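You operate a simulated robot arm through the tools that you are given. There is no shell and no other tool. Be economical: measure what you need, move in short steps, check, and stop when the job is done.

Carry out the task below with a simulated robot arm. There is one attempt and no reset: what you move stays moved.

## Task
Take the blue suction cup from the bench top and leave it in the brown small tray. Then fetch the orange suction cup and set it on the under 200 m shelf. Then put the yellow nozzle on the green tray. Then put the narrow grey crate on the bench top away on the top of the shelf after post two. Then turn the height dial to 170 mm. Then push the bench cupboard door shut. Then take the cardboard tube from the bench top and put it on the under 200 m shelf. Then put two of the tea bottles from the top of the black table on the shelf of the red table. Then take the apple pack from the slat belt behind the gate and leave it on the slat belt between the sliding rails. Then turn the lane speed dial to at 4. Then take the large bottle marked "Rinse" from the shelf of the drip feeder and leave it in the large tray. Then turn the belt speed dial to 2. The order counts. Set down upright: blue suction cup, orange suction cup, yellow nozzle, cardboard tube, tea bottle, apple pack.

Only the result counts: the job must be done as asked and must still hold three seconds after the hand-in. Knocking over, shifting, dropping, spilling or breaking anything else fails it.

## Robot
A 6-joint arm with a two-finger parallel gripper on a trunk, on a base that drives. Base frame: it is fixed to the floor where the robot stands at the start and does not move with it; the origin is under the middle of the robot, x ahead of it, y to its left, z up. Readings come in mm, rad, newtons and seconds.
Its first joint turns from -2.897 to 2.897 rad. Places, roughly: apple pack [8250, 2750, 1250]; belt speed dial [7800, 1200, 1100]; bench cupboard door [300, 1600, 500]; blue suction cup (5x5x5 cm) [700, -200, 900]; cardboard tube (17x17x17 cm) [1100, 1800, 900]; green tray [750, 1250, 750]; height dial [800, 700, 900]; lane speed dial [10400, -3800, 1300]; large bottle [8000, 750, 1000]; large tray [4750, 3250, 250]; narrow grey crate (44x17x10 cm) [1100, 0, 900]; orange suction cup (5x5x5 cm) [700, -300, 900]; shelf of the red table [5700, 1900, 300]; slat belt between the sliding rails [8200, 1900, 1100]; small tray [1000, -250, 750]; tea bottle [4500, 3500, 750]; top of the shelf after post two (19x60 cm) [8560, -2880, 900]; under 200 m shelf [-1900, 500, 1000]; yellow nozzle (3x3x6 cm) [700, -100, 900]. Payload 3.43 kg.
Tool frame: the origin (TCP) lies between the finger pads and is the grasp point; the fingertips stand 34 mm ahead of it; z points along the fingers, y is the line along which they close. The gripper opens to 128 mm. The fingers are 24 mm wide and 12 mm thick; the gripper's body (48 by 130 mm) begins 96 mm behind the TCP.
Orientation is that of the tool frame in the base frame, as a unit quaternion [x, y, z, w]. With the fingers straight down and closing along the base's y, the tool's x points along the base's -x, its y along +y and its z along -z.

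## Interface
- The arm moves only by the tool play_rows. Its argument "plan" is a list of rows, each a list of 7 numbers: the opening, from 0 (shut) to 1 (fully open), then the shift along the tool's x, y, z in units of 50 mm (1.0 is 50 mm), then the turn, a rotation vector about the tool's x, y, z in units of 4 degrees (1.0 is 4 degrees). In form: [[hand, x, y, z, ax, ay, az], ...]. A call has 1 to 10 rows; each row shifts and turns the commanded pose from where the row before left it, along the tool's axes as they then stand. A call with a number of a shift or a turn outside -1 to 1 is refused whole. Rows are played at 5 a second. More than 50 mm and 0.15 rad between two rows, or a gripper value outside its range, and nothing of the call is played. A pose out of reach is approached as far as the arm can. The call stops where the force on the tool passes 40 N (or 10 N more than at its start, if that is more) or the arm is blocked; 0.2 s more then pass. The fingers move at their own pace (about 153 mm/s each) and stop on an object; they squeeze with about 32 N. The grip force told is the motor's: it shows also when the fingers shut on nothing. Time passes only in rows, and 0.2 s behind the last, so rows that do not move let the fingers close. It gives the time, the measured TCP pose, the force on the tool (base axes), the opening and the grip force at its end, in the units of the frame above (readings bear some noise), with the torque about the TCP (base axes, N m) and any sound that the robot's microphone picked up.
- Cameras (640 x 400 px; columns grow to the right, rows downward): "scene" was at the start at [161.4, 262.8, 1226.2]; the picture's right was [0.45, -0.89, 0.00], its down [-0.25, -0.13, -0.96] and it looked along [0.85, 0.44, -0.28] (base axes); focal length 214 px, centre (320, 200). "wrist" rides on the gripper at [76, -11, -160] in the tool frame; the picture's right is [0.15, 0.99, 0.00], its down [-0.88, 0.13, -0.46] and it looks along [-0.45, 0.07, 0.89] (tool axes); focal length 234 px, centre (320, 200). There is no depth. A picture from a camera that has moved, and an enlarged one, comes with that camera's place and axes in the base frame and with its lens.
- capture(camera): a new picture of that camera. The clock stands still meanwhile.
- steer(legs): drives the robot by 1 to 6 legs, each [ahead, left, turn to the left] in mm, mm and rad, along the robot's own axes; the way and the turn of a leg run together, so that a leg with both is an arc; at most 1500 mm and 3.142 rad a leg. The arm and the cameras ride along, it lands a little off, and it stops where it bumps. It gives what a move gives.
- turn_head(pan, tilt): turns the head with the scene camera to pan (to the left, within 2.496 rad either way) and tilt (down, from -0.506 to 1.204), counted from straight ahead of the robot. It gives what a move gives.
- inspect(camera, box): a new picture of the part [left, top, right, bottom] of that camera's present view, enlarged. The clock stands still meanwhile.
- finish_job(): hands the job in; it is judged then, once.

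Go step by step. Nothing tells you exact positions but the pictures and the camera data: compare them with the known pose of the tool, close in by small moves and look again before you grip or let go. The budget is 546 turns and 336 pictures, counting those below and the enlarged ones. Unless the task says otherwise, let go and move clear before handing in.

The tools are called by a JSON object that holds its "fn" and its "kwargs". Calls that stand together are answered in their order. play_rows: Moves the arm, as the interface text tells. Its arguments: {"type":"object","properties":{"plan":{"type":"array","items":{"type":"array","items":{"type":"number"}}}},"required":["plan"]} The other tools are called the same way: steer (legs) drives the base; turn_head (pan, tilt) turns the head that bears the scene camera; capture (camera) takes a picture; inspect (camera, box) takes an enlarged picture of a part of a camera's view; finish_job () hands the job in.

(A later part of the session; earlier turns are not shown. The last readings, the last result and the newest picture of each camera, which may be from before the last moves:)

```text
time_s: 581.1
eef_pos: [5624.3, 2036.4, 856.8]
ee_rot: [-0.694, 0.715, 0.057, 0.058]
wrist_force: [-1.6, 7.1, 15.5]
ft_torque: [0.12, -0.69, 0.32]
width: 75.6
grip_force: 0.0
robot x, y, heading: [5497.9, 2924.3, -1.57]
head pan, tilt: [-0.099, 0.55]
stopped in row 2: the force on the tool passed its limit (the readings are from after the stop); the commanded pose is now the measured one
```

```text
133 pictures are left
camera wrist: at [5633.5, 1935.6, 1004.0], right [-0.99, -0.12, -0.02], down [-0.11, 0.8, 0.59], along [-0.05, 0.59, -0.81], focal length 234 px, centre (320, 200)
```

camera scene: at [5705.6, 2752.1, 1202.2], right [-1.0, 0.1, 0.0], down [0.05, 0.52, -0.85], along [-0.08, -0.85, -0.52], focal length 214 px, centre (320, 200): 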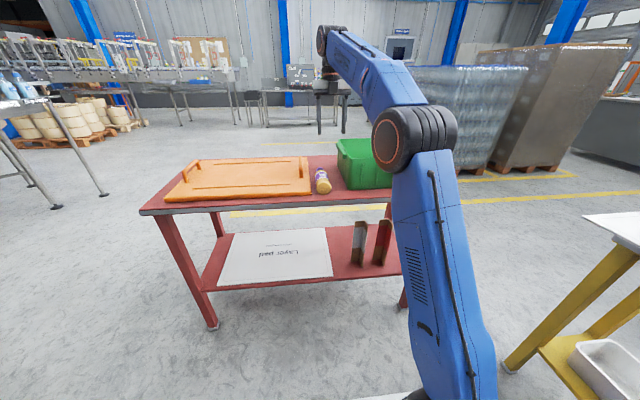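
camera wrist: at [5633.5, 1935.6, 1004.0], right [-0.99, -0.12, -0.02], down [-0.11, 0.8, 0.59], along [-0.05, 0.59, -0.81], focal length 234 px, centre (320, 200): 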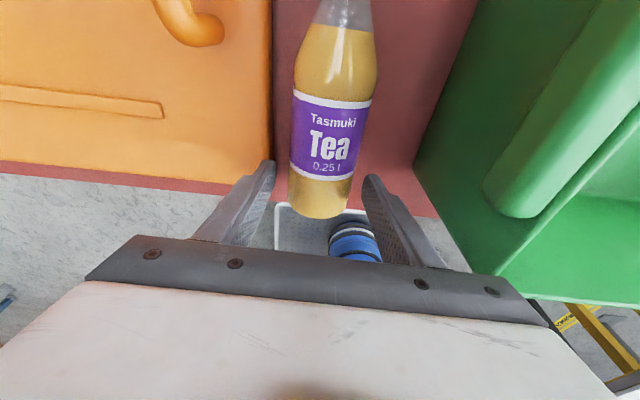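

Left finger caught the lid edge. Raise slightly, narrow the opening, shift 4 mm right, and descend again.

{"fn": "play_rows", "kwargs": {"plan": [[0.6, 0, 0, -0.16, 0, 0, 0], [0.5, -0.16, 0.08, 0, 0, 0, 0], [0.5, 0, 0, 0, 0, 0, 0], [0.5, 0, 0, 0.25, 0, 0, 0], [0.5, 0, 0, 0.3, 0, 0, 0], [0.5, 0, 0, 0, 0, 0, 0]]}}

{"fn": "capture", "kwargs": {"camera": "wrist"}}

```text
time_s: 582.5
eef_pos: [5620.8, 2045.8, 838.3]
ee_rot: [-0.694, 0.715, 0.057, 0.059]
wrist_force: [-0.2, 0.0, -0.8]
ft_torque: [0.0, 0.02, 0.01]
width: 63.9
grip_force: 0.1
robot x, y, heading: [5496.4, 2920.1, -1.577]
head pan, tilt: [-0.099, 0.55]
```

```text
132 pictures are left
camera wrist: at [5630.1, 1945.2, 984.4], right [-0.99, -0.12, -0.02], down [-0.11, 0.8, 0.59], along [-0.05, 0.59, -0.8], focal length 234 px, centre (320, 200)
```

wrist: 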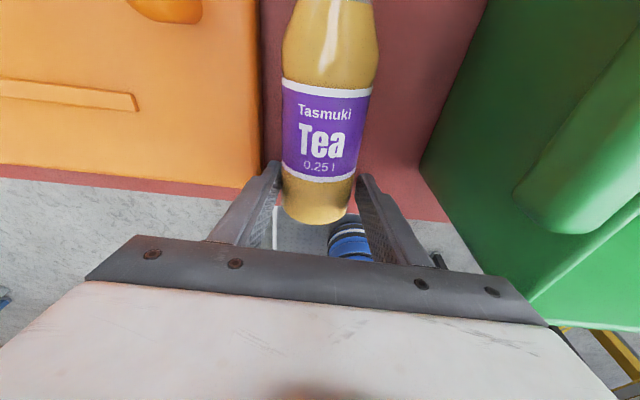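

Now straddling. Close and lift.

{"fn": "play_rows", "kwargs": {"plan": [[0.2, 0, 0, 0, 0, 0, 0], [0.0, 0, 0, 0, 0, 0, 0], [0, 0, 0, 0, 0, 0, 0], [0, -0.05, 0, -0.3, 0, 0, 0], [0, -0.1, 0, -0.6, 0, 0, 0], [0, -0.15, 0, -0.85, 0, 0, 0], [0, -0.15, 0, -0.85, 0, 0, 0], [0, 0, 0, 0, 0, 0, 0]]}}

{"fn": "capture", "kwargs": {"camera": "wrist"}}

{"fn": "inspect", "kwargs": {"camera": "scene", "box": [260, 90, 440, 230]}}

```text
time_s: 584.3
eef_pos: [5621.1, 2046.8, 968.0]
ee_rot: [-0.694, 0.715, 0.057, 0.059]
wrist_force: [2.8, 0.5, -3.4]
ft_torque: [0.2, -0.17, 0.31]
width: 55.0
grip_force: 32.1
robot x, y, heading: [5494.8, 2923.1, -1.573]
head pan, tilt: [-0.099, 0.55]
```

```text
131 pictures are left
camera wrist: at [5630.3, 1944.8, 1115.2], right [-0.99, -0.12, -0.02], down [-0.11, 0.8, 0.59], along [-0.05, 0.59, -0.81], focal length 234 px, centre (320, 200)
```

wrist: 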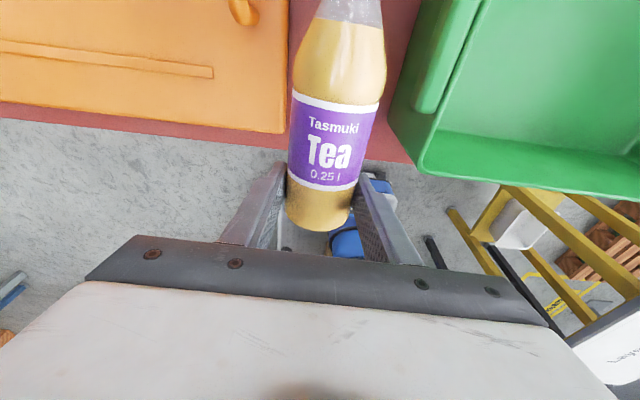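

```text
2.86 times, centred on (350, 160) of scene
camera zoom: at [5705.6, 2751.5, 1202.1], right [-1.0, 0.1, 0.0], down [0.05, 0.52, -0.85], along [-0.08, -0.85, -0.52], focal length 613 px, centre (234, 314)
```

zoom: 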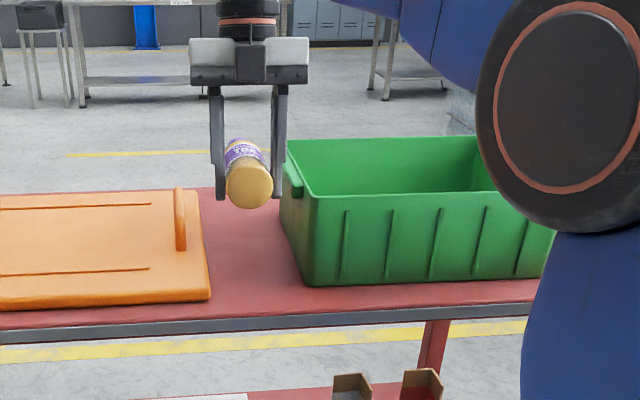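

Bottle is held level, base toward me. Back off, then pitch the hand up 90° so the bottle stands upright.

{"fn": "steer", "kwargs": {"legs": [[-450, 0, 0]]}}

{"fn": "play_rows", "kwargs": {"plan": [[0, 0, 0, 0, 0, 1, 0], [0, 0, 0, 0, 0, 1, 0], [0, 0, 0, 0, 0, 1, 0], [0, 0, 0, 0, 0, 1, 0], [0, 0, 0, 0, 0, 1, 0], [0, 0, 0, 0, 0, 1, 0], [0, 0, 0, 0, 0, 1, 0], [0, 0, 0, 0, 0, 1, 0], [0, 0, 0, 0, 0, 1, 0], [0, 0, 0, 0, 0, 1, 0]]}}

{"fn": "play_rows", "kwargs": {"plan": [[0, 0, 0, 0, 0, 1, 0], [0, 0, 0, 0, 0, 1, 0], [0, 0, 0, 0, 0, 1, 0], [0, 0, 0, 0, 0, 1, 0], [0, 0, 0, 0, 0, 1, 0], [0, 0, 0, 0, 0, 1, 0], [0, 0, 0, 0, 0, 1, 0], [0, 0, 0, 0, 0, 1, 0], [0, 0, 0, 0, 0, 1, 0], [0, 0, 0, 0, 0, 1, 0]]}}

{"fn": "play_rows", "kwargs": {"plan": [[0, 0, 0, 0, 0, 1, 0], [0, 0, 0, 0, 0, 1, 0], [0, 0, 0, 0, 0, 0.5, 0], [0, 0, 0, 0, 0, 0, 0]]}}

{"fn": "capture", "kwargs": {"camera": "wrist"}}

{"fn": "capture", "kwargs": {"camera": "scene"}}

```text
time_s: 587.0
eef_pos: [5619.0, 2493.7, 968.4]
ee_rot: [-0.693, 0.716, 0.057, 0.059]
wrist_force: [-0.8, -0.2, -2.5]
ft_torque: [0.13, 0.0, 0.0]
width: 54.6
grip_force: 31.8
robot x, y, heading: [5494.6, 3370.7, -1.573]
head pan, tilt: [-0.099, 0.55]
```

```text
time_s: 589.2
eef_pos: [5617.6, 2492.0, 967.2]
ee_rot: [-0.671, 0.693, -0.183, -0.19]
wrist_force: [-0.4, -0.2, -3.5]
ft_torque: [0.12, -0.04, -0.01]
width: 54.5
grip_force: 31.8
robot x, y, heading: [5498.7, 3366.6, -1.572]
head pan, tilt: [-0.099, 0.55]
```

```text
time_s: 591.4
eef_pos: [5620.0, 2493.4, 967.0]
ee_rot: [-0.568, 0.586, -0.403, -0.415]
wrist_force: [-0.1, 0.8, -3.9]
ft_torque: [0.07, -0.01, -0.01]
width: 54.8
grip_force: 31.8
robot x, y, heading: [5496.7, 3367.2, -1.576]
head pan, tilt: [-0.099, 0.55]
```

```text
time_s: 592.4
eef_pos: [5619.6, 2493.2, 968.0]
ee_rot: [-0.53, 0.548, -0.45, -0.465]
wrist_force: [0.5, 0.7, -2.0]
ft_torque: [0.04, 0.0, 0.02]
width: 54.9
grip_force: 31.7
robot x, y, heading: [5499.4, 3367.2, -1.572]
head pan, tilt: [-0.099, 0.55]
```

```text
129 pictures are left
camera wrist: at [5636.4, 2637.6, 1070.4], right [-0.99, 0.01, 0.14], down [-0.11, 0.6, -0.8], along [-0.09, -0.8, -0.59], focal length 234 px, centre (320, 200)
```

wrist: 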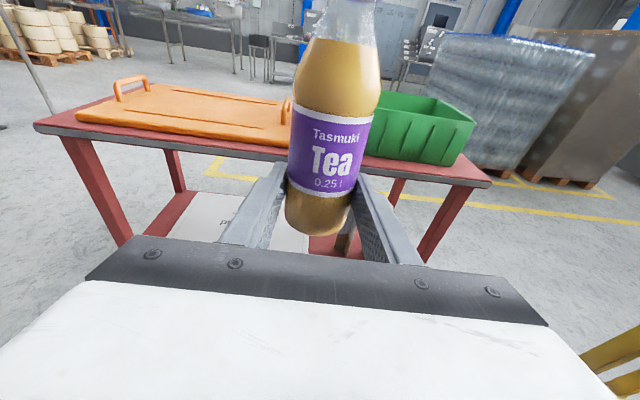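

```text
128 pictures are left
camera scene: at [5705.5, 3198.2, 1202.1], right [-0.99, 0.1, 0.0], down [0.05, 0.52, -0.85], along [-0.09, -0.85, -0.52], focal length 214 px, centre (320, 200)
```

scene: 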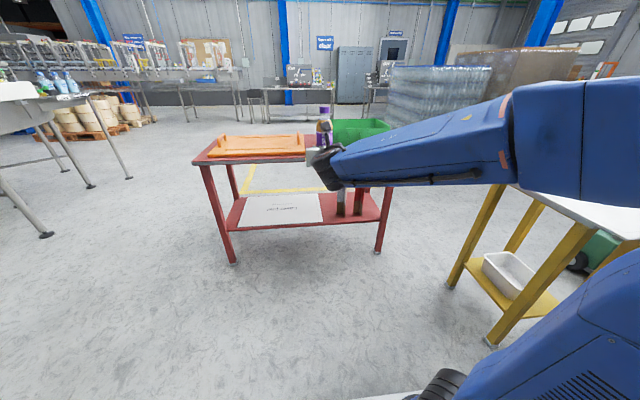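

The bottle looks upright now. Lower to shelf height in the open.

{"fn": "play_rows", "kwargs": {"plan": [[0, -0.76, 0.064, 0.487, 0, 0, 0], [0, -0.76, 0.064, 0.487, 0, 0, 0], [0, -0.76, 0.064, 0.487, 0, 0, 0], [0, -0.76, 0.064, 0.487, 0, 0, 0], [0, -0.76, 0.064, 0.487, 0, 0, 0], [0, -0.76, 0.064, 0.487, 0, 0, 0], [0, -0.76, 0.064, 0.487, 0, 0, 0]]}}

{"fn": "play_rows", "kwargs": {"plan": [[0, -0.76, 0.064, 0.487, 0, 0, 0], [0, -0.76, 0.064, 0.487, 0, 0, 0], [0, -0.76, 0.064, 0.487, 0, 0, 0], [0, -0.76, 0.064, 0.487, 0, 0, 0], [0, -0.76, 0.064, 0.487, 0, 0, 0], [0, -0.76, 0.064, 0.487, 0, 0, 0], [0, 0, 0, 0, 0, 0, 0]]}}

{"fn": "capture", "kwargs": {"camera": "wrist"}}

{"fn": "capture", "kwargs": {"camera": "scene"}}

```text
time_s: 594.0
eef_pos: [5591.0, 2367.5, 678.5]
ee_rot: [-0.531, 0.547, -0.451, -0.464]
wrist_force: [0.0, 0.1, -1.8]
ft_torque: [0.09, -0.01, -0.01]
width: 54.5
grip_force: 31.5
robot x, y, heading: [5495.8, 3368.3, -1.571]
head pan, tilt: [-0.099, 0.55]
```

```text
time_s: 595.6
eef_pos: [5570.5, 2263.7, 430.8]
ee_rot: [-0.53, 0.548, -0.45, -0.465]
wrist_force: [0.2, -0.2, -2.9]
ft_torque: [0.06, 0.0, -0.02]
width: 55.0
grip_force: 32.1
robot x, y, heading: [5497.4, 3365.9, -1.571]
head pan, tilt: [-0.099, 0.55]
```

```text
127 pictures are left
camera wrist: at [5586.6, 2408.1, 532.0], right [-0.99, 0.01, 0.14], down [-0.11, 0.6, -0.8], along [-0.09, -0.8, -0.59], focal length 234 px, centre (320, 200)
```

wrist: 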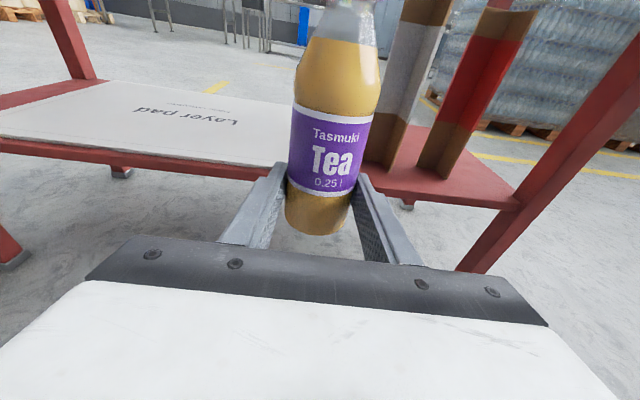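

```text
126 pictures are left
camera scene: at [5705.5, 3198.2, 1202.1], right [-0.99, 0.1, 0.0], down [0.05, 0.52, -0.85], along [-0.09, -0.85, -0.52], focal length 214 px, centre (320, 200)
```

scene: 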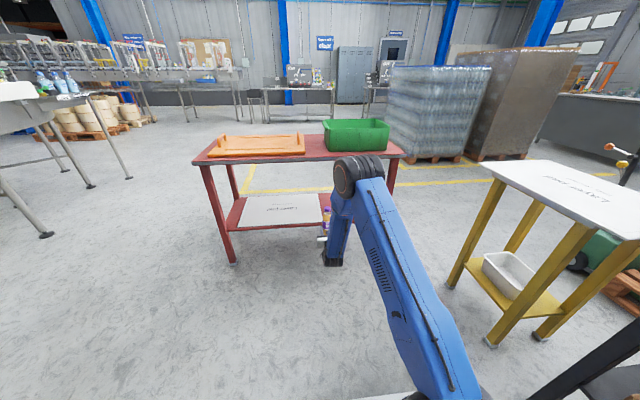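

{"fn": "play_rows", "kwargs": {"plan": [[0, -0.5, 0, 0.087, 0, 0, 0], [0, -0.5, 0, 0.087, 0, 0, 0], [0, 0, 0, 0, 0, 0, 0]]}}

{"fn": "steer", "kwargs": {"legs": [[0, -22, 0], [200, 0, 0]]}}

{"fn": "capture", "kwargs": {"camera": "wrist"}}

```text
time_s: 596.4
eef_pos: [5571.5, 2263.4, 378.4]
ee_rot: [-0.53, 0.548, -0.45, -0.466]
wrist_force: [-0.5, 0.4, -2.8]
ft_torque: [0.05, -0.05, 0.03]
width: 54.4
grip_force: 32.3
robot x, y, heading: [5497.9, 3367.9, -1.57]
head pan, tilt: [-0.099, 0.55]
```

```text
time_s: 598.4
eef_pos: [5545.5, 2064.1, 380.0]
ee_rot: [-0.53, 0.549, -0.449, -0.465]
wrist_force: [0.5, -0.1, -2.2]
ft_torque: [0.05, 0.01, 0.01]
width: 54.5
grip_force: 31.8
robot x, y, heading: [5473.5, 3170.7, -1.572]
head pan, tilt: [-0.099, 0.55]
```

```text
125 pictures are left
camera wrist: at [5563.5, 2210.0, 481.5], right [-0.99, 0.01, 0.15], down [-0.11, 0.6, -0.79], along [-0.09, -0.8, -0.59], focal length 234 px, centre (320, 200)
```

wrist: 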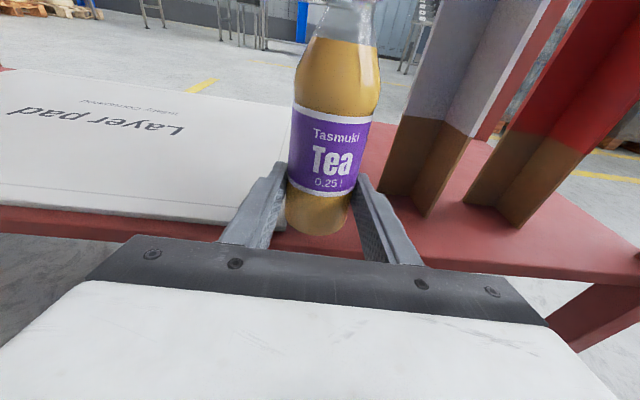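

{"fn": "steer", "kwargs": {"legs": [[78, -14, 0]]}}

{"fn": "play_rows", "kwargs": {"plan": [[0, -0.2, 0, 0.035, 0, 0, 0], [0, -0.1, 0, 0.017, 0, 0, 0], [0, 0, 0, 0, 0, 0, 0]]}}

{"fn": "capture", "kwargs": {"camera": "wrist"}}

```text
time_s: 599.5
eef_pos: [5533.1, 1988.6, 378.8]
ee_rot: [-0.53, 0.548, -0.449, -0.466]
wrist_force: [0.6, 0.4, -2.9]
ft_torque: [0.06, 0.0, 0.01]
width: 54.6
grip_force: 32.2
robot x, y, heading: [5459.3, 3093.3, -1.575]
head pan, tilt: [-0.099, 0.55]
```

```text
time_s: 600.2
eef_pos: [5531.2, 1989.9, 363.6]
ee_rot: [-0.53, 0.548, -0.449, -0.466]
wrist_force: [0.5, 0.0, -3.5]
ft_torque: [0.06, -0.01, 0.01]
width: 54.6
grip_force: 32.0
robot x, y, heading: [5463.2, 3095.4, -1.572]
head pan, tilt: [-0.099, 0.55]
```

```text
124 pictures are left
camera wrist: at [5548.9, 2134.2, 465.8], right [-0.99, 0.01, 0.15], down [-0.11, 0.6, -0.79], along [-0.09, -0.8, -0.59], focal length 234 px, centre (320, 200)
```

wrist: 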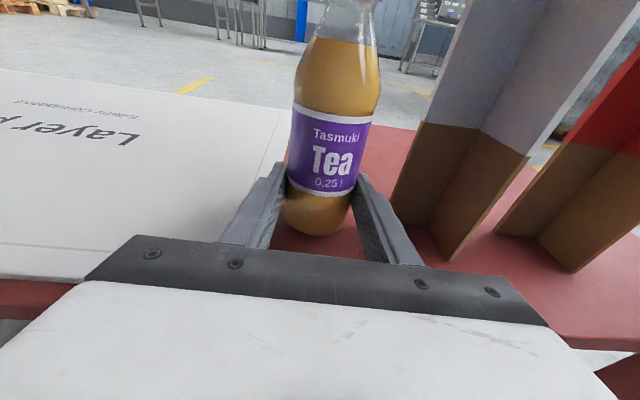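

Lower in 3 mm steps to contact.

{"fn": "play_rows", "kwargs": {"plan": [[0, -0.06, 0, 0.01, 0, 0, 0], [0, -0.05, 0, 0.009, 0, 0, 0], [0, 0, 0, 0, 0, 0, 0]]}}

{"fn": "play_rows", "kwargs": {"plan": [[0, -0.05, 0, 0.009, 0, 0, 0], [0, 0, 0, 0, 0, 0, 0]]}}

```text
time_s: 601.0
eef_pos: [5532.5, 1989.7, 359.8]
ee_rot: [-0.53, 0.548, -0.449, -0.466]
wrist_force: [0.3, -0.5, -1.5]
ft_torque: [0.08, -0.01, 0.01]
width: 54.7
grip_force: 32.1
robot x, y, heading: [5459.3, 3095.4, -1.574]
head pan, tilt: [-0.099, 0.55]
```

```text
time_s: 601.6
eef_pos: [5531.2, 1989.4, 358.4]
ee_rot: [-0.53, 0.548, -0.45, -0.466]
wrist_force: [-0.4, -0.1, 4.7]
ft_torque: [-0.23, 0.03, 0.05]
width: 54.3
grip_force: 32.5
robot x, y, heading: [5461.1, 3100.2, -1.571]
head pan, tilt: [-0.099, 0.55]
```

Front edge of base touched first (slight forward lean); press 3 mm more to square it.

{"fn": "play_rows", "kwargs": {"plan": [[0, -0.05, 0, 0.009, 0, 0, 0], [0, -0.04, 0, 0.007, 0, 0, 0], [0, 0, 0, 0, 0, 0, 0]]}}

```text
time_s: 602.5
eef_pos: [5532.4, 1988.3, 351.9]
ee_rot: [-0.53, 0.548, -0.45, -0.466]
wrist_force: [-5.7, -1.9, 15.5]
ft_torque: [-0.8, 0.2, -0.22]
width: 54.3
grip_force: 32.3
robot x, y, heading: [5459.5, 3095.8, -1.572]
head pan, tilt: [-0.099, 0.55]
```

{"fn": "capture", "kwargs": {"camera": "wrist"}}

{"fn": "inspect", "kwargs": {"camera": "scene", "box": [270, 130, 430, 290]}}

```text
123 pictures are left
camera wrist: at [5549.5, 2133.4, 454.9], right [-0.99, 0.01, 0.14], down [-0.11, 0.6, -0.8], along [-0.1, -0.8, -0.59], focal length 234 px, centre (320, 200)
```

wrist: 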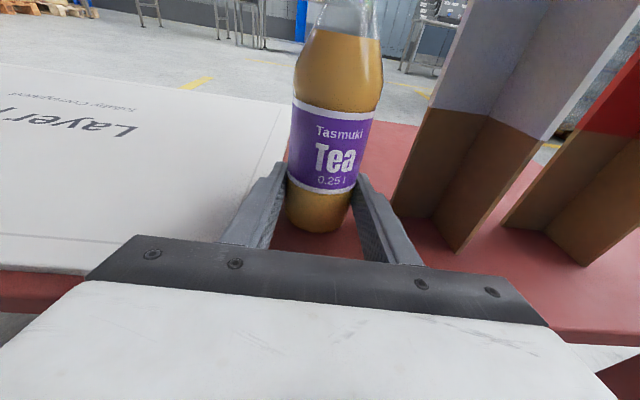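

```text
2.50 times, centred on (350, 210) of scene
camera zoom: at [5668.0, 2925.3, 1202.3], right [-0.99, 0.1, 0.0], down [0.05, 0.52, -0.85], along [-0.09, -0.85, -0.52], focal length 536 px, centre (245, 175)
```

zoom: 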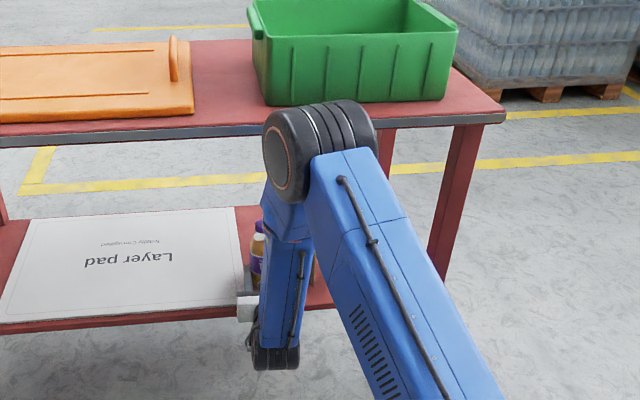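

The bottle looks upright on the shelf. Ease and open.

{"fn": "play_rows", "kwargs": {"plan": [[0, 0.04, 0, -0.007, 0, 0, 0], [0.46, 0, 0, 0, 0, 0, 0], [0.5, 0, 0, 0, 0, 0, 0], [0.52, 0, 0, 0, 0, 0, 0]]}}

{"fn": "capture", "kwargs": {"camera": "wrist"}}

```text
time_s: 603.5
eef_pos: [5532.9, 1989.2, 354.0]
ee_rot: [-0.53, 0.548, -0.449, -0.465]
wrist_force: [0.8, 0.5, -0.1]
ft_torque: [-0.02, 0.0, 0.01]
width: 66.7
grip_force: 0.0
robot x, y, heading: [5454.7, 3093.1, -1.574]
head pan, tilt: [-0.099, 0.55]
```

```text
121 pictures are left
camera wrist: at [5549.7, 2133.9, 455.6], right [-0.99, 0.01, 0.15], down [-0.11, 0.6, -0.79], along [-0.09, -0.8, -0.59], focal length 234 px, centre (320, 200)
```

wrist: 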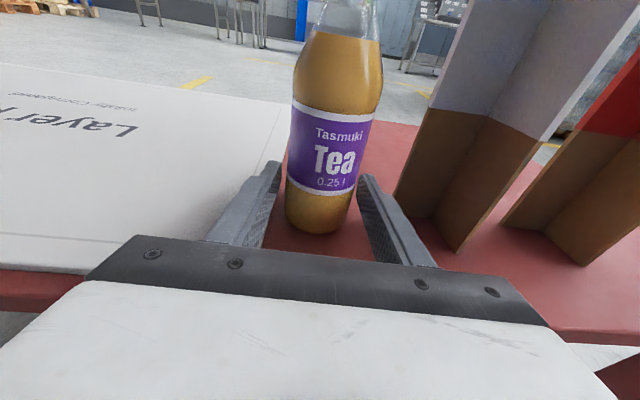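

Bottle 1 stands upright. To make room for the second, regrip it higher and set it ~70 mm deeper.

{"fn": "play_rows", "kwargs": {"plan": [[0.52, 0.5, 0, -0.087, 0, 0, 0], [0.52, 0.5, 0, -0.087, 0, 0, 0], [0.52, 0, 0, 0, 0, 0, 0], [0.2, 0, 0, 0, 0, 0, 0], [0.0, 0, 0, 0, 0, 0, 0], [0, 0, 0, 0, 0, 0, 0], [0, 0.2, 0, -0.035, 0, 0, 0], [0, 0, 0, 0, 0, 0, 0]]}}

{"fn": "capture", "kwargs": {"camera": "wrist"}}

```text
time_s: 605.2
eef_pos: [5533.2, 1990.8, 414.0]
ee_rot: [-0.53, 0.548, -0.449, -0.466]
wrist_force: [0.5, -0.9, -3.3]
ft_torque: [0.05, 0.04, 0.02]
width: 54.2
grip_force: 32.2
robot x, y, heading: [5461.8, 3094.4, -1.579]
head pan, tilt: [-0.099, 0.55]
```

```text
120 pictures are left
camera wrist: at [5550.4, 2134.9, 516.4], right [-0.99, 0.01, 0.15], down [-0.11, 0.6, -0.79], along [-0.09, -0.8, -0.59], focal length 234 px, centre (320, 200)
```

wrist: 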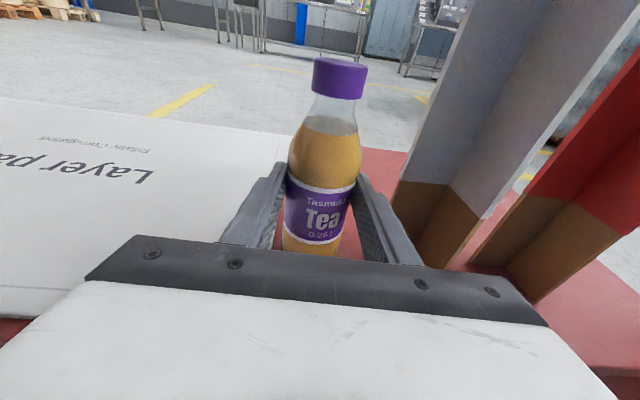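

{"fn": "steer", "kwargs": {"legs": [[72, 0, 0.006]]}}

{"fn": "play_rows", "kwargs": {"plan": [[0, -0.12, 0, 0.021, 0, 0, 0], [0, -0.06, 0, 0.01, 0, 0, 0], [0, 0, 0, 0, 0, 0, 0]]}}

```text
time_s: 606.3
eef_pos: [5541.0, 1916.8, 414.7]
ee_rot: [-0.532, 0.546, -0.451, -0.464]
wrist_force: [0.0, 0.9, -2.6]
ft_torque: [0.03, -0.02, 0.04]
width: 54.6
grip_force: 32.0
robot x, y, heading: [5462.3, 3020.2, -1.566]
head pan, tilt: [-0.099, 0.55]
```

```text
time_s: 607.1
eef_pos: [5541.8, 1917.8, 404.2]
ee_rot: [-0.532, 0.546, -0.451, -0.464]
wrist_force: [-0.6, -0.2, -2.9]
ft_torque: [0.03, 0.01, 0.01]
width: 54.3
grip_force: 32.3
robot x, y, heading: [5460.5, 3021.7, -1.568]
head pan, tilt: [-0.099, 0.55]
```

{"fn": "play_rows", "kwargs": {"plan": [[0, -0.04, 0, 0.007, 0, 0, 0], [0, -0.03, 0, 0.005, 0, 0, 0], [0, 0, 0, 0, 0, 0, 0]]}}

```text
time_s: 607.9
eef_pos: [5540.7, 1916.8, 402.3]
ee_rot: [-0.531, 0.545, -0.453, -0.464]
wrist_force: [-2.8, -4.5, 20.4]
ft_torque: [-0.45, 0.06, -0.08]
width: 54.8
grip_force: 31.7
robot x, y, heading: [5463.1, 3020.9, -1.57]
head pan, tilt: [-0.099, 0.55]
```

Flat contact. Open and drive straight back.

{"fn": "play_rows", "kwargs": {"plan": [[0, 0.03, 0, -0.005, 0, 0, 0], [0.46, 0, 0, 0, 0, 0, 0], [0.55, 0, 0, 0, 0, 0, 0], [0.55, 0, 0, 0, 0, 0, 0]]}}

{"fn": "capture", "kwargs": {"camera": "wrist"}}

{"fn": "steer", "kwargs": {"legs": [[-350, 0, 0]]}}

{"fn": "capture", "kwargs": {"camera": "wrist"}}

```text
time_s: 608.9
eef_pos: [5541.2, 1917.5, 402.2]
ee_rot: [-0.532, 0.547, -0.451, -0.464]
wrist_force: [0.2, -0.4, -0.4]
ft_torque: [0.02, 0.0, 0.01]
width: 70.5
grip_force: 0.0
robot x, y, heading: [5461.4, 3022.0, -1.568]
head pan, tilt: [-0.099, 0.55]
```

```text
119 pictures are left
camera wrist: at [5557.6, 2062.7, 504.6], right [-0.99, 0.0, 0.15], down [-0.12, 0.6, -0.79], along [-0.09, -0.8, -0.59], focal length 234 px, centre (320, 200)
```

wrist: 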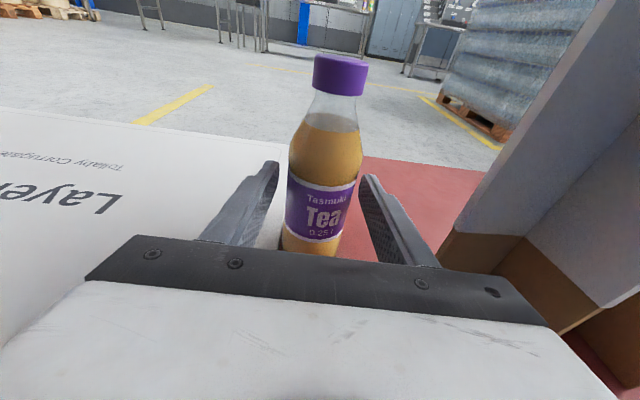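

```text
time_s: 611.1
eef_pos: [5542.9, 2267.3, 401.7]
ee_rot: [-0.533, 0.546, -0.452, -0.463]
wrist_force: [-0.6, 0.7, 0.0]
ft_torque: [-0.02, 0.01, 0.02]
width: 70.3
grip_force: 0.1
robot x, y, heading: [5461.0, 3370.6, -1.564]
head pan, tilt: [-0.099, 0.55]
```

```text
118 pictures are left
camera wrist: at [5557.8, 2411.4, 504.7], right [-0.99, 0.0, 0.15], down [-0.12, 0.6, -0.79], along [-0.09, -0.8, -0.59], focal length 234 px, centre (320, 200)
```

wrist: 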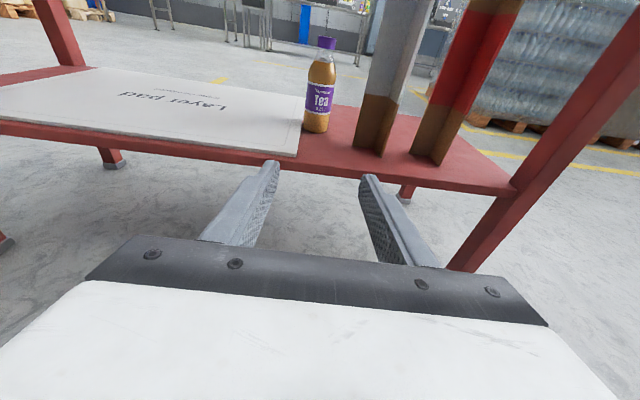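

Bottle 1 is placed. Now raise the arm, move to the +x side of the black table for the second tea bottle (≈(4771,3431)).

{"fn": "play_rows", "kwargs": {"plan": [[0.6, 0.76, -0.064, -0.487, 0, 0, 0], [0.6, 0.76, -0.064, -0.487, 0, 0, 0], [0.6, 0.76, -0.064, -0.487, 0, 0, 0], [0.6, 0.76, -0.064, -0.487, 0, 0, 0], [0.6, 0.76, -0.064, -0.487, 0, 0, 0], [0.6, 0.76, -0.064, -0.487, 0, 0, 0], [0.6, 0.76, -0.064, -0.487, 0, 0, 0], [0.6, 0.76, -0.064, -0.487, 0, 0, 0], [0.6, 0.76, -0.064, -0.487, 0, 0, 0], [0.6, 0.76, -0.064, -0.487, 0, 0, 0]]}}

{"fn": "play_rows", "kwargs": {"plan": [[0.6, 0.76, -0.064, -0.487, 0, 0, 0], [0.6, 0.76, -0.064, -0.487, 0, 0, 0], [0.6, 0.76, -0.064, -0.487, 0, 0, 0], [0.6, 0, 0, 0, 0, 0, 0]]}}

{"fn": "steer", "kwargs": {"legs": [[0, 450, 0], [0, 0, -1.575]]}}

{"fn": "turn_head", "kwargs": {"pan": 0.0, "tilt": 0.45}}

{"fn": "capture", "kwargs": {"camera": "scene"}}

{"fn": "capture", "kwargs": {"camera": "wrist"}}

```text
time_s: 613.3
eef_pos: [5578.6, 2443.9, 819.6]
ee_rot: [-0.533, 0.546, -0.451, -0.463]
wrist_force: [-0.3, -0.3, -0.4]
ft_torque: [-0.04, 0.02, -0.01]
width: 77.1
grip_force: 0.0
robot x, y, heading: [5457.9, 3369.0, -1.568]
head pan, tilt: [-0.099, 0.55]
```

```text
time_s: 614.3
eef_pos: [5589.5, 2498.5, 943.1]
ee_rot: [-0.533, 0.546, -0.452, -0.463]
wrist_force: [-0.7, -0.5, -0.9]
ft_torque: [0.04, -0.02, -0.03]
width: 76.8
grip_force: 0.0
robot x, y, heading: [5458.0, 3371.8, -1.567]
head pan, tilt: [-0.099, 0.55]
```

```text
time_s: 620.9
eef_pos: [5028.1, 3249.8, 942.5]
ee_rot: [0.013, 0.762, 0.011, -0.647]
wrist_force: [0.0, -0.5, -0.5]
ft_torque: [-0.04, 0.0, 0.02]
width: 76.9
grip_force: 0.1
robot x, y, heading: [5906.5, 3374.1, 3.14]
head pan, tilt: [-0.099, 0.55]
```

```text
time_s: 621.6
eef_pos: [5028.5, 3250.1, 941.9]
ee_rot: [0.013, 0.763, 0.012, -0.646]
wrist_force: [0.0, 0.5, 0.2]
ft_torque: [0.02, -0.03, -0.04]
width: 76.8
grip_force: 0.1
robot x, y, heading: [5902.7, 3373.4, 3.143]
head pan, tilt: [0.0, 0.45]
```

```text
117 pictures are left
camera scene: at [5728.1, 3154.5, 1211.2], right [0.0, 1.0, 0.0], down [0.44, 0.0, -0.9], along [-0.9, 0.0, -0.44], focal length 214 px, centre (320, 200)
```

scene: 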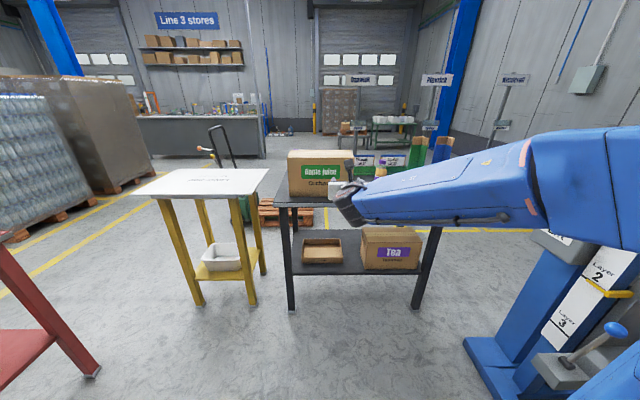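

```text
116 pictures are left
camera wrist: at [5173.8, 3233.8, 1044.7], right [0.01, 0.99, 0.14], down [0.6, 0.11, -0.79], along [-0.8, 0.09, -0.59], focal length 234 px, centre (320, 200)
```

wrist: 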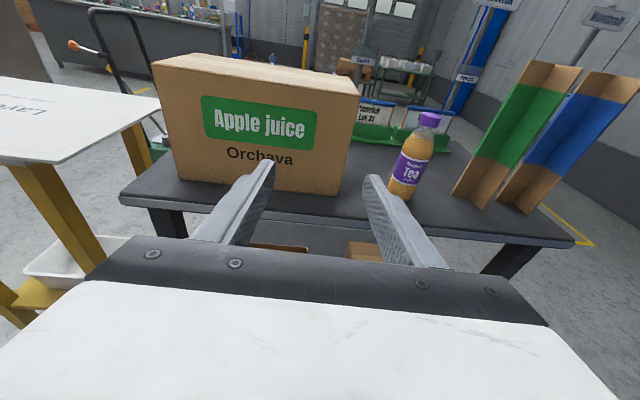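

{"fn": "play_rows", "kwargs": {"plan": [[0.6, -0.69, 0, 0.115, 0, 0, 0], [0.6, -0.69, 0, 0.115, 0, 0, 0], [0.6, 0, 0, 0, 0, 0, 0]]}}

{"fn": "steer", "kwargs": {"legs": [[0, -187, 0], [140, 0, 0]]}}

{"fn": "capture", "kwargs": {"camera": "wrist"}}

```text
time_s: 622.4
eef_pos: [5027.7, 3250.0, 871.8]
ee_rot: [0.013, 0.762, 0.011, -0.647]
wrist_force: [0.0, 0.1, 0.7]
ft_torque: [-0.02, 0.02, 0.04]
width: 77.0
grip_force: 0.1
robot x, y, heading: [5902.2, 3373.7, 3.136]
head pan, tilt: [0.0, 0.45]
```

```text
time_s: 624.8
eef_pos: [4890.6, 3442.2, 873.0]
ee_rot: [0.015, 0.763, 0.013, -0.646]
wrist_force: [0.3, 0.3, 0.4]
ft_torque: [0.0, 0.01, 0.0]
width: 76.9
grip_force: 0.0
robot x, y, heading: [5769.3, 3556.6, 3.129]
head pan, tilt: [0.0, 0.45]
```

```text
115 pictures are left
camera wrist: at [5036.6, 3425.5, 975.1], right [0.02, 0.99, 0.15], down [0.6, 0.11, -0.79], along [-0.8, 0.1, -0.59], focal length 234 px, centre (320, 200)
```

wrist: 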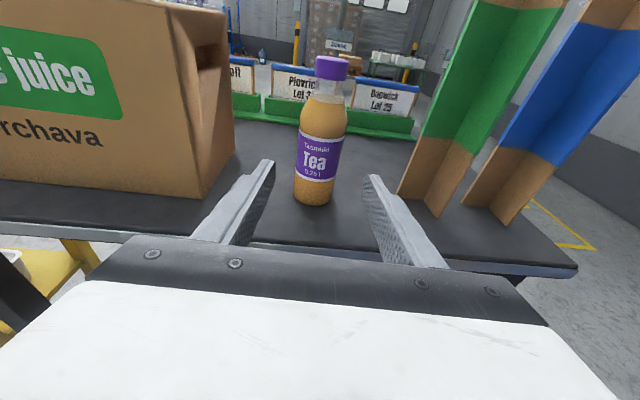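

{"fn": "steer", "kwargs": {"legs": [[106, -3, 0]]}}

{"fn": "capture", "kwargs": {"camera": "wrist"}}

```text
time_s: 626.0
eef_pos: [4782.7, 3445.5, 872.4]
ee_rot: [0.015, 0.763, 0.013, -0.646]
wrist_force: [0.0, 0.2, -0.2]
ft_torque: [-0.01, -0.02, 0.02]
width: 76.7
grip_force: 0.0
robot x, y, heading: [5654.8, 3566.9, 3.132]
head pan, tilt: [0.0, 0.45]
```

```text
114 pictures are left
camera wrist: at [4928.7, 3428.7, 975.0], right [0.01, 0.99, 0.15], down [0.6, 0.11, -0.79], along [-0.8, 0.1, -0.59], focal length 234 px, centre (320, 200)
```

wrist: 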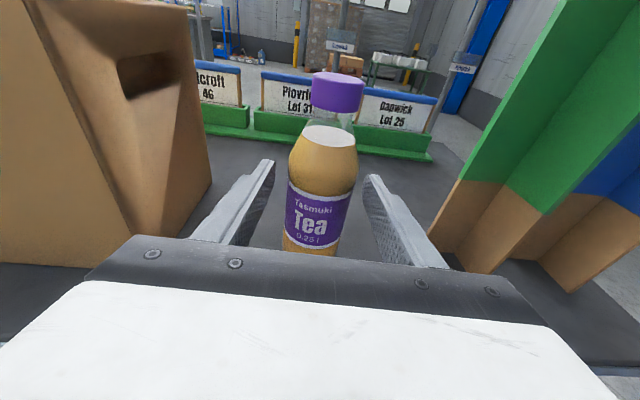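

{"fn": "play_rows", "kwargs": {"plan": [[0.3, 0, 0, 0, 0, 0, 0], [0, 0, 0, 0, 0, 0, 0], [0, 0, 0, 0, 0, 0, 0], [0, 0.4, 0, -0.066, 0, 0, 0], [0, 0.6, 0, -0.1, 0, 0, 0], [0, 0.6, 0, -0.1, 0, 0, 0], [0, 0, 0, 0, 0, 0, 0]]}}

{"fn": "capture", "kwargs": {"camera": "wrist"}}

```text
time_s: 627.6
eef_pos: [4783.9, 3445.1, 954.1]
ee_rot: [0.015, 0.762, 0.013, -0.647]
wrist_force: [0.2, -0.1, -3.2]
ft_torque: [0.03, -0.01, 0.0]
width: 54.2
grip_force: 32.4
robot x, y, heading: [5660.3, 3567.6, 3.13]
head pan, tilt: [0.0, 0.45]
```

```text
113 pictures are left
camera wrist: at [4929.5, 3428.9, 1056.0], right [0.01, 0.99, 0.15], down [0.6, 0.11, -0.79], along [-0.8, 0.1, -0.59], focal length 234 px, centre (320, 200)
```

wrist: 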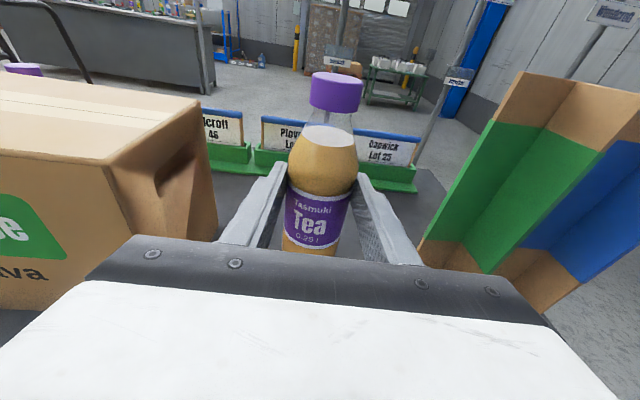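

Second bottle held upright. Back out, turn to the red table, and line up.

{"fn": "steer", "kwargs": {"legs": [[-300, 0, 0], [0, 0, 1.582], [0, -490, 0]]}}

{"fn": "play_rows", "kwargs": {"plan": [[0, -0.76, 0.064, 0.487, 0, 0, 0], [0, -0.76, 0.064, 0.487, 0, 0, 0], [0, -0.76, 0.064, 0.487, 0, 0, 0], [0, -0.76, 0.064, 0.487, 0, 0, 0], [0, -0.76, 0.064, 0.487, 0, 0, 0], [0, -0.76, 0.064, 0.487, 0, 0, 0], [0, -0.76, 0.064, 0.487, 0, 0, 0], [0, -0.76, 0.064, 0.487, 0, 0, 0]]}}

{"fn": "play_rows", "kwargs": {"plan": [[0, -0.76, 0.064, 0.487, 0, 0, 0], [0, -0.76, 0.064, 0.487, 0, 0, 0], [0, -0.76, 0.064, 0.487, 0, 0, 0], [0, -0.76, 0.064, 0.487, 0, 0, 0], [0, 0, 0, 0, 0, 0, 0]]}}

{"fn": "capture", "kwargs": {"camera": "wrist"}}

```text
time_s: 631.7
eef_pos: [5375.8, 2879.7, 952.9]
ee_rot: [-0.224, 0.729, -0.19, -0.619]
wrist_force: [-0.3, 0.2, -2.5]
ft_torque: [0.07, -0.06, 0.02]
width: 54.2
grip_force: 31.6
robot x, y, heading: [6011.6, 3500.2, -2.51]
head pan, tilt: [0.0, 0.45]
stopped in leg 2: the robot was blocked; the commanded pose is now the measured one
```

```text
time_s: 633.5
eef_pos: [5245.4, 2821.9, 623.8]
ee_rot: [-0.223, 0.728, -0.19, -0.62]
wrist_force: [0.4, -0.1, -2.6]
ft_torque: [0.09, -0.1, 0.0]
width: 54.4
grip_force: 32.3
robot x, y, heading: [6011.0, 3494.7, -2.512]
head pan, tilt: [0.0, 0.45]
```

```text
time_s: 634.7
eef_pos: [5175.6, 2793.5, 455.3]
ee_rot: [-0.224, 0.729, -0.19, -0.618]
wrist_force: [0.1, 0.2, -3.4]
ft_torque: [0.06, -0.02, -0.02]
width: 54.3
grip_force: 32.5
robot x, y, heading: [6009.3, 3496.3, -2.513]
head pan, tilt: [0.0, 0.45]
```

```text
112 pictures are left
camera wrist: at [5302.7, 2864.4, 557.4], right [-0.58, 0.8, 0.15], down [0.42, 0.44, -0.79], along [-0.7, -0.4, -0.59], focal length 234 px, centre (320, 200)
```

wrist: 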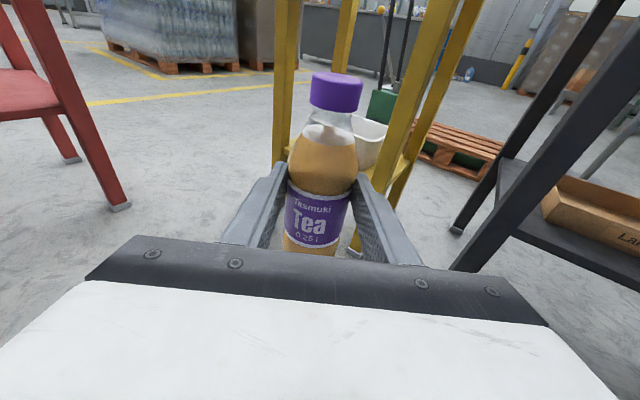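

The turn was blocked part-way (rear near the turntable) and the lowering ran in that orientation — no contact though. Raise the arm again, shift away from the turntable, then finish the turn.

{"fn": "play_rows", "kwargs": {"plan": [[0, 0.76, -0.064, -0.487, 0, 0, 0], [0, 0.76, -0.064, -0.487, 0, 0, 0], [0, 0.76, -0.064, -0.487, 0, 0, 0], [0, 0.76, -0.064, -0.487, 0, 0, 0], [0, 0.76, -0.064, -0.487, 0, 0, 0], [0, 0.76, -0.064, -0.487, 0, 0, 0], [0, 0.76, -0.064, -0.487, 0, 0, 0], [0, 0.76, -0.064, -0.487, 0, 0, 0], [0, 0.76, -0.064, -0.487, 0, 0, 0], [0, 0.76, -0.064, -0.487, 0, 0, 0]]}}

{"fn": "play_rows", "kwargs": {"plan": [[0, 0.76, -0.064, -0.487, 0, 0, 0], [0, 0.76, -0.064, -0.487, 0, 0, 0], [0, 0, 0, 0, 0, 0, 0]]}}

{"fn": "turn_head", "kwargs": {"pan": -2.3, "tilt": 0.5}}

{"fn": "capture", "kwargs": {"camera": "scene"}}

```text
time_s: 636.9
eef_pos: [5344.0, 2862.6, 867.7]
ee_rot: [-0.224, 0.729, -0.189, -0.619]
wrist_force: [-0.9, -1.0, -3.0]
ft_torque: [0.01, 0.01, -0.01]
width: 54.0
grip_force: 32.2
robot x, y, heading: [6007.5, 3494.8, -2.512]
head pan, tilt: [0.0, 0.45]
```

```text
time_s: 637.7
eef_pos: [5377.7, 2879.1, 953.8]
ee_rot: [-0.225, 0.729, -0.19, -0.618]
wrist_force: [0.7, 0.1, -2.7]
ft_torque: [0.04, -0.02, -0.02]
width: 54.1
grip_force: 31.8
robot x, y, heading: [6008.6, 3498.8, -2.515]
head pan, tilt: [0.0, 0.45]
```

```text
time_s: 639.8
eef_pos: [5378.3, 2879.2, 953.7]
ee_rot: [-0.224, 0.729, -0.189, -0.618]
wrist_force: [0.2, 0.2, -2.8]
ft_torque: [0.02, -0.03, 0.01]
width: 54.2
grip_force: 32.3
robot x, y, heading: [6012.1, 3494.5, -2.513]
head pan, tilt: [-2.3, 0.499]
```

```text
111 pictures are left
camera scene: at [6081.1, 3360.9, 1206.7], right [0.99, -0.1, 0.0], down [-0.05, -0.48, -0.88], along [0.09, 0.87, -0.48], focal length 214 px, centre (320, 200)
```

scene: 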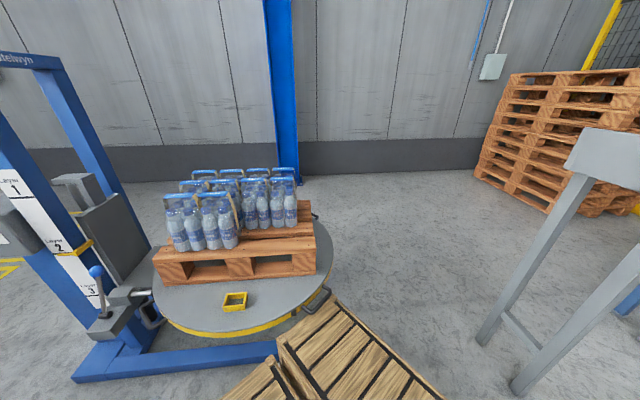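

{"fn": "steer", "kwargs": {"legs": [[206, 282, 0]]}}

{"fn": "steer", "kwargs": {"legs": [[0, 0, 0.94]]}}

```text
time_s: 642.1
eef_pos: [5378.3, 2526.0, 954.3]
ee_rot: [-0.226, 0.728, -0.191, -0.618]
wrist_force: [-0.3, 0.4, -3.8]
ft_torque: [0.01, 0.0, 0.0]
width: 53.9
grip_force: 31.6
robot x, y, heading: [6003.8, 3146.9, -2.514]
head pan, tilt: [-2.3, 0.499]
```

```text
time_s: 644.9
eef_pos: [6143.4, 2273.3, 953.3]
ee_rot: [-0.534, 0.545, -0.452, -0.462]
wrist_force: [0.6, 0.3, -3.7]
ft_torque: [0.06, -0.04, -0.01]
width: 54.0
grip_force: 32.0
robot x, y, heading: [6009.9, 3143.2, -1.561]
head pan, tilt: [-2.3, 0.499]
```

{"fn": "steer", "kwargs": {"legs": [[-225, 0, -0.009], [0, -545, 0]]}}

{"fn": "turn_head", "kwargs": {"pan": -0.1, "tilt": 0.55}}

```text
time_s: 649.4
eef_pos: [5577.2, 2501.8, 952.7]
ee_rot: [-0.527, 0.552, -0.446, -0.468]
wrist_force: [0.4, 0.3, -2.8]
ft_torque: [0.05, 0.0, 0.03]
width: 54.1
grip_force: 31.4
robot x, y, heading: [5462.9, 3377.0, -1.579]
head pan, tilt: [-2.3, 0.499]
```

```text
time_s: 651.5
eef_pos: [5577.7, 2502.0, 953.9]
ee_rot: [-0.527, 0.551, -0.447, -0.468]
wrist_force: [-0.7, 0.3, -2.6]
ft_torque: [0.04, 0.05, 0.0]
width: 54.2
grip_force: 31.4
robot x, y, heading: [5461.6, 3378.3, -1.582]
head pan, tilt: [-0.099, 0.55]
```

{"fn": "steer", "kwargs": {"legs": [[0, 0, 0.012]]}}

{"fn": "play_rows", "kwargs": {"plan": [[0, -0.76, 0.064, 0.487, 0, 0, 0], [0, -0.76, 0.064, 0.487, 0, 0, 0], [0, -0.76, 0.064, 0.487, 0, 0, 0], [0, -0.76, 0.064, 0.487, 0, 0, 0], [0, -0.76, 0.064, 0.487, 0, 0, 0], [0, -0.76, 0.064, 0.487, 0, 0, 0], [0, -0.76, 0.064, 0.487, 0, 0, 0]]}}

{"fn": "play_rows", "kwargs": {"plan": [[0, -0.76, 0.064, 0.487, 0, 0, 0], [0, -0.76, 0.064, 0.487, 0, 0, 0], [0, -0.76, 0.064, 0.487, 0, 0, 0], [0, -0.76, 0.064, 0.487, 0, 0, 0], [0, -0.76, 0.064, 0.487, 0, 0, 0], [0, -0.4, 0, 0.07, 0, 0, 0], [0, 0, 0, 0, 0, 0, 0]]}}

{"fn": "capture", "kwargs": {"camera": "wrist"}}

```text
time_s: 652.2
eef_pos: [5587.8, 2503.5, 953.8]
ee_rot: [-0.53, 0.548, -0.449, -0.465]
wrist_force: [2.1, -0.1, -2.6]
ft_torque: [0.09, -0.03, -0.03]
width: 54.3
grip_force: 32.0
robot x, y, heading: [5465.4, 3378.6, -1.571]
head pan, tilt: [-0.099, 0.55]
```

```text
time_s: 653.8
eef_pos: [5562.5, 2379.0, 664.7]
ee_rot: [-0.53, 0.547, -0.451, -0.465]
wrist_force: [-0.8, -0.4, -1.9]
ft_torque: [0.15, 0.05, 0.04]
width: 54.5
grip_force: 31.6
robot x, y, heading: [5461.3, 3378.2, -1.577]
head pan, tilt: [-0.099, 0.55]
```

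```text
time_s: 655.4
eef_pos: [5543.8, 2290.7, 435.2]
ee_rot: [-0.531, 0.548, -0.449, -0.465]
wrist_force: [-0.7, -0.8, -2.3]
ft_torque: [0.04, -0.01, 0.0]
width: 54.4
grip_force: 32.2
robot x, y, heading: [5459.9, 3378.7, -1.574]
head pan, tilt: [-0.099, 0.55]
```

```text
110 pictures are left
camera wrist: at [5560.2, 2436.0, 537.0], right [-0.99, 0.01, 0.15], down [-0.11, 0.6, -0.79], along [-0.09, -0.8, -0.59], focal length 234 px, centre (320, 200)
```

wrist: 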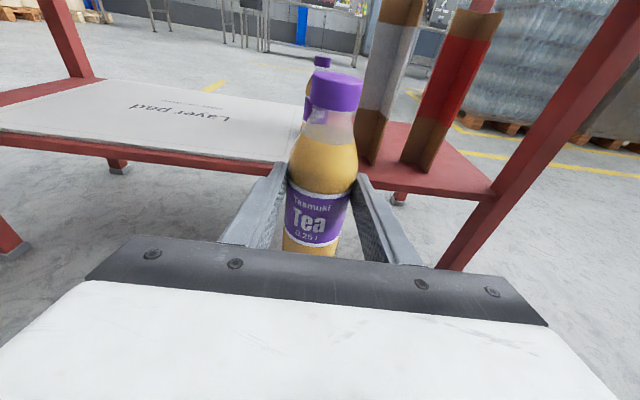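

{"fn": "steer", "kwargs": {"legs": [[220, -12, 0]]}}

{"fn": "capture", "kwargs": {"camera": "wrist"}}

```text
time_s: 657.1
eef_pos: [5535.0, 2072.6, 434.9]
ee_rot: [-0.531, 0.548, -0.45, -0.464]
wrist_force: [0.3, -0.2, -2.5]
ft_torque: [0.05, -0.01, -0.03]
width: 54.2
grip_force: 31.9
robot x, y, heading: [5450.8, 3157.8, -1.576]
head pan, tilt: [-0.099, 0.55]
```

```text
109 pictures are left
camera wrist: at [5550.6, 2217.3, 537.2], right [-0.99, 0.01, 0.15], down [-0.11, 0.6, -0.79], along [-0.09, -0.8, -0.59], focal length 234 px, centre (320, 200)
```

wrist: 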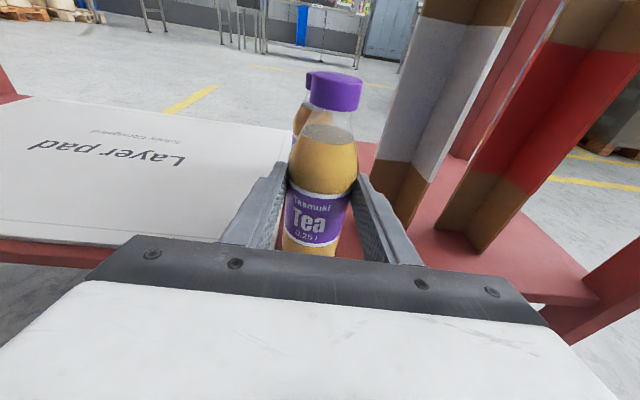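

{"fn": "steer", "kwargs": {"legs": [[77, -2, 0]]}}

{"fn": "play_rows", "kwargs": {"plan": [[0, -0.2, 0, 0.035, 0, 0, 0], [0, -0.15, 0, 0.026, 0, 0, 0], [0, 0, 0, 0, 0, 0, 0]]}}

{"fn": "capture", "kwargs": {"camera": "wrist"}}

```text
time_s: 658.1
eef_pos: [5528.7, 1995.1, 434.4]
ee_rot: [-0.531, 0.548, -0.45, -0.464]
wrist_force: [-0.7, -0.6, -2.6]
ft_torque: [0.08, 0.02, -0.01]
width: 54.3
grip_force: 32.0
robot x, y, heading: [5447.0, 3080.1, -1.572]
head pan, tilt: [-0.099, 0.55]
```

```text
time_s: 658.9
eef_pos: [5529.2, 1994.9, 416.0]
ee_rot: [-0.53, 0.548, -0.449, -0.466]
wrist_force: [-0.3, -0.4, -2.1]
ft_torque: [0.08, -0.02, 0.01]
width: 54.3
grip_force: 31.8
robot x, y, heading: [5447.0, 3078.6, -1.577]
head pan, tilt: [-0.099, 0.55]
```

```text
108 pictures are left
camera wrist: at [5546.1, 2139.0, 519.1], right [-0.99, 0.01, 0.15], down [-0.11, 0.6, -0.79], along [-0.09, -0.8, -0.59], focal length 234 px, centre (320, 200)
```

wrist: 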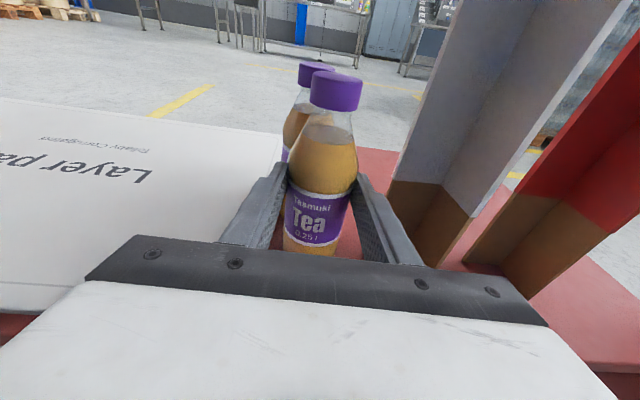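

Continue lowering in small steps.

{"fn": "play_rows", "kwargs": {"plan": [[0, -0.08, 0, 0.014, 0, 0, 0], [0, -0.06, 0, 0.01, 0, 0, 0], [0, 0, 0, 0, 0, 0, 0]]}}

{"fn": "play_rows", "kwargs": {"plan": [[0, -0.06, 0, 0.01, 0, 0, 0], [0, 0, 0, 0, 0, 0, 0]]}}

```text
time_s: 659.7
eef_pos: [5529.5, 1993.6, 412.6]
ee_rot: [-0.529, 0.547, -0.451, -0.466]
wrist_force: [-2.0, 0.3, 20.0]
ft_torque: [-0.07, 0.03, 0.01]
width: 53.9
grip_force: 31.8
robot x, y, heading: [5447.4, 3081.1, -1.572]
head pan, tilt: [-0.099, 0.55]
```

```text
time_s: 660.3
eef_pos: [5529.3, 1994.2, 407.6]
ee_rot: [-0.53, 0.548, -0.45, -0.466]
wrist_force: [-2.1, -2.1, 21.1]
ft_torque: [-0.57, 0.05, -0.1]
width: 54.3
grip_force: 31.8
robot x, y, heading: [5452.0, 3081.0, -1.572]
head pan, tilt: [-0.099, 0.55]
```

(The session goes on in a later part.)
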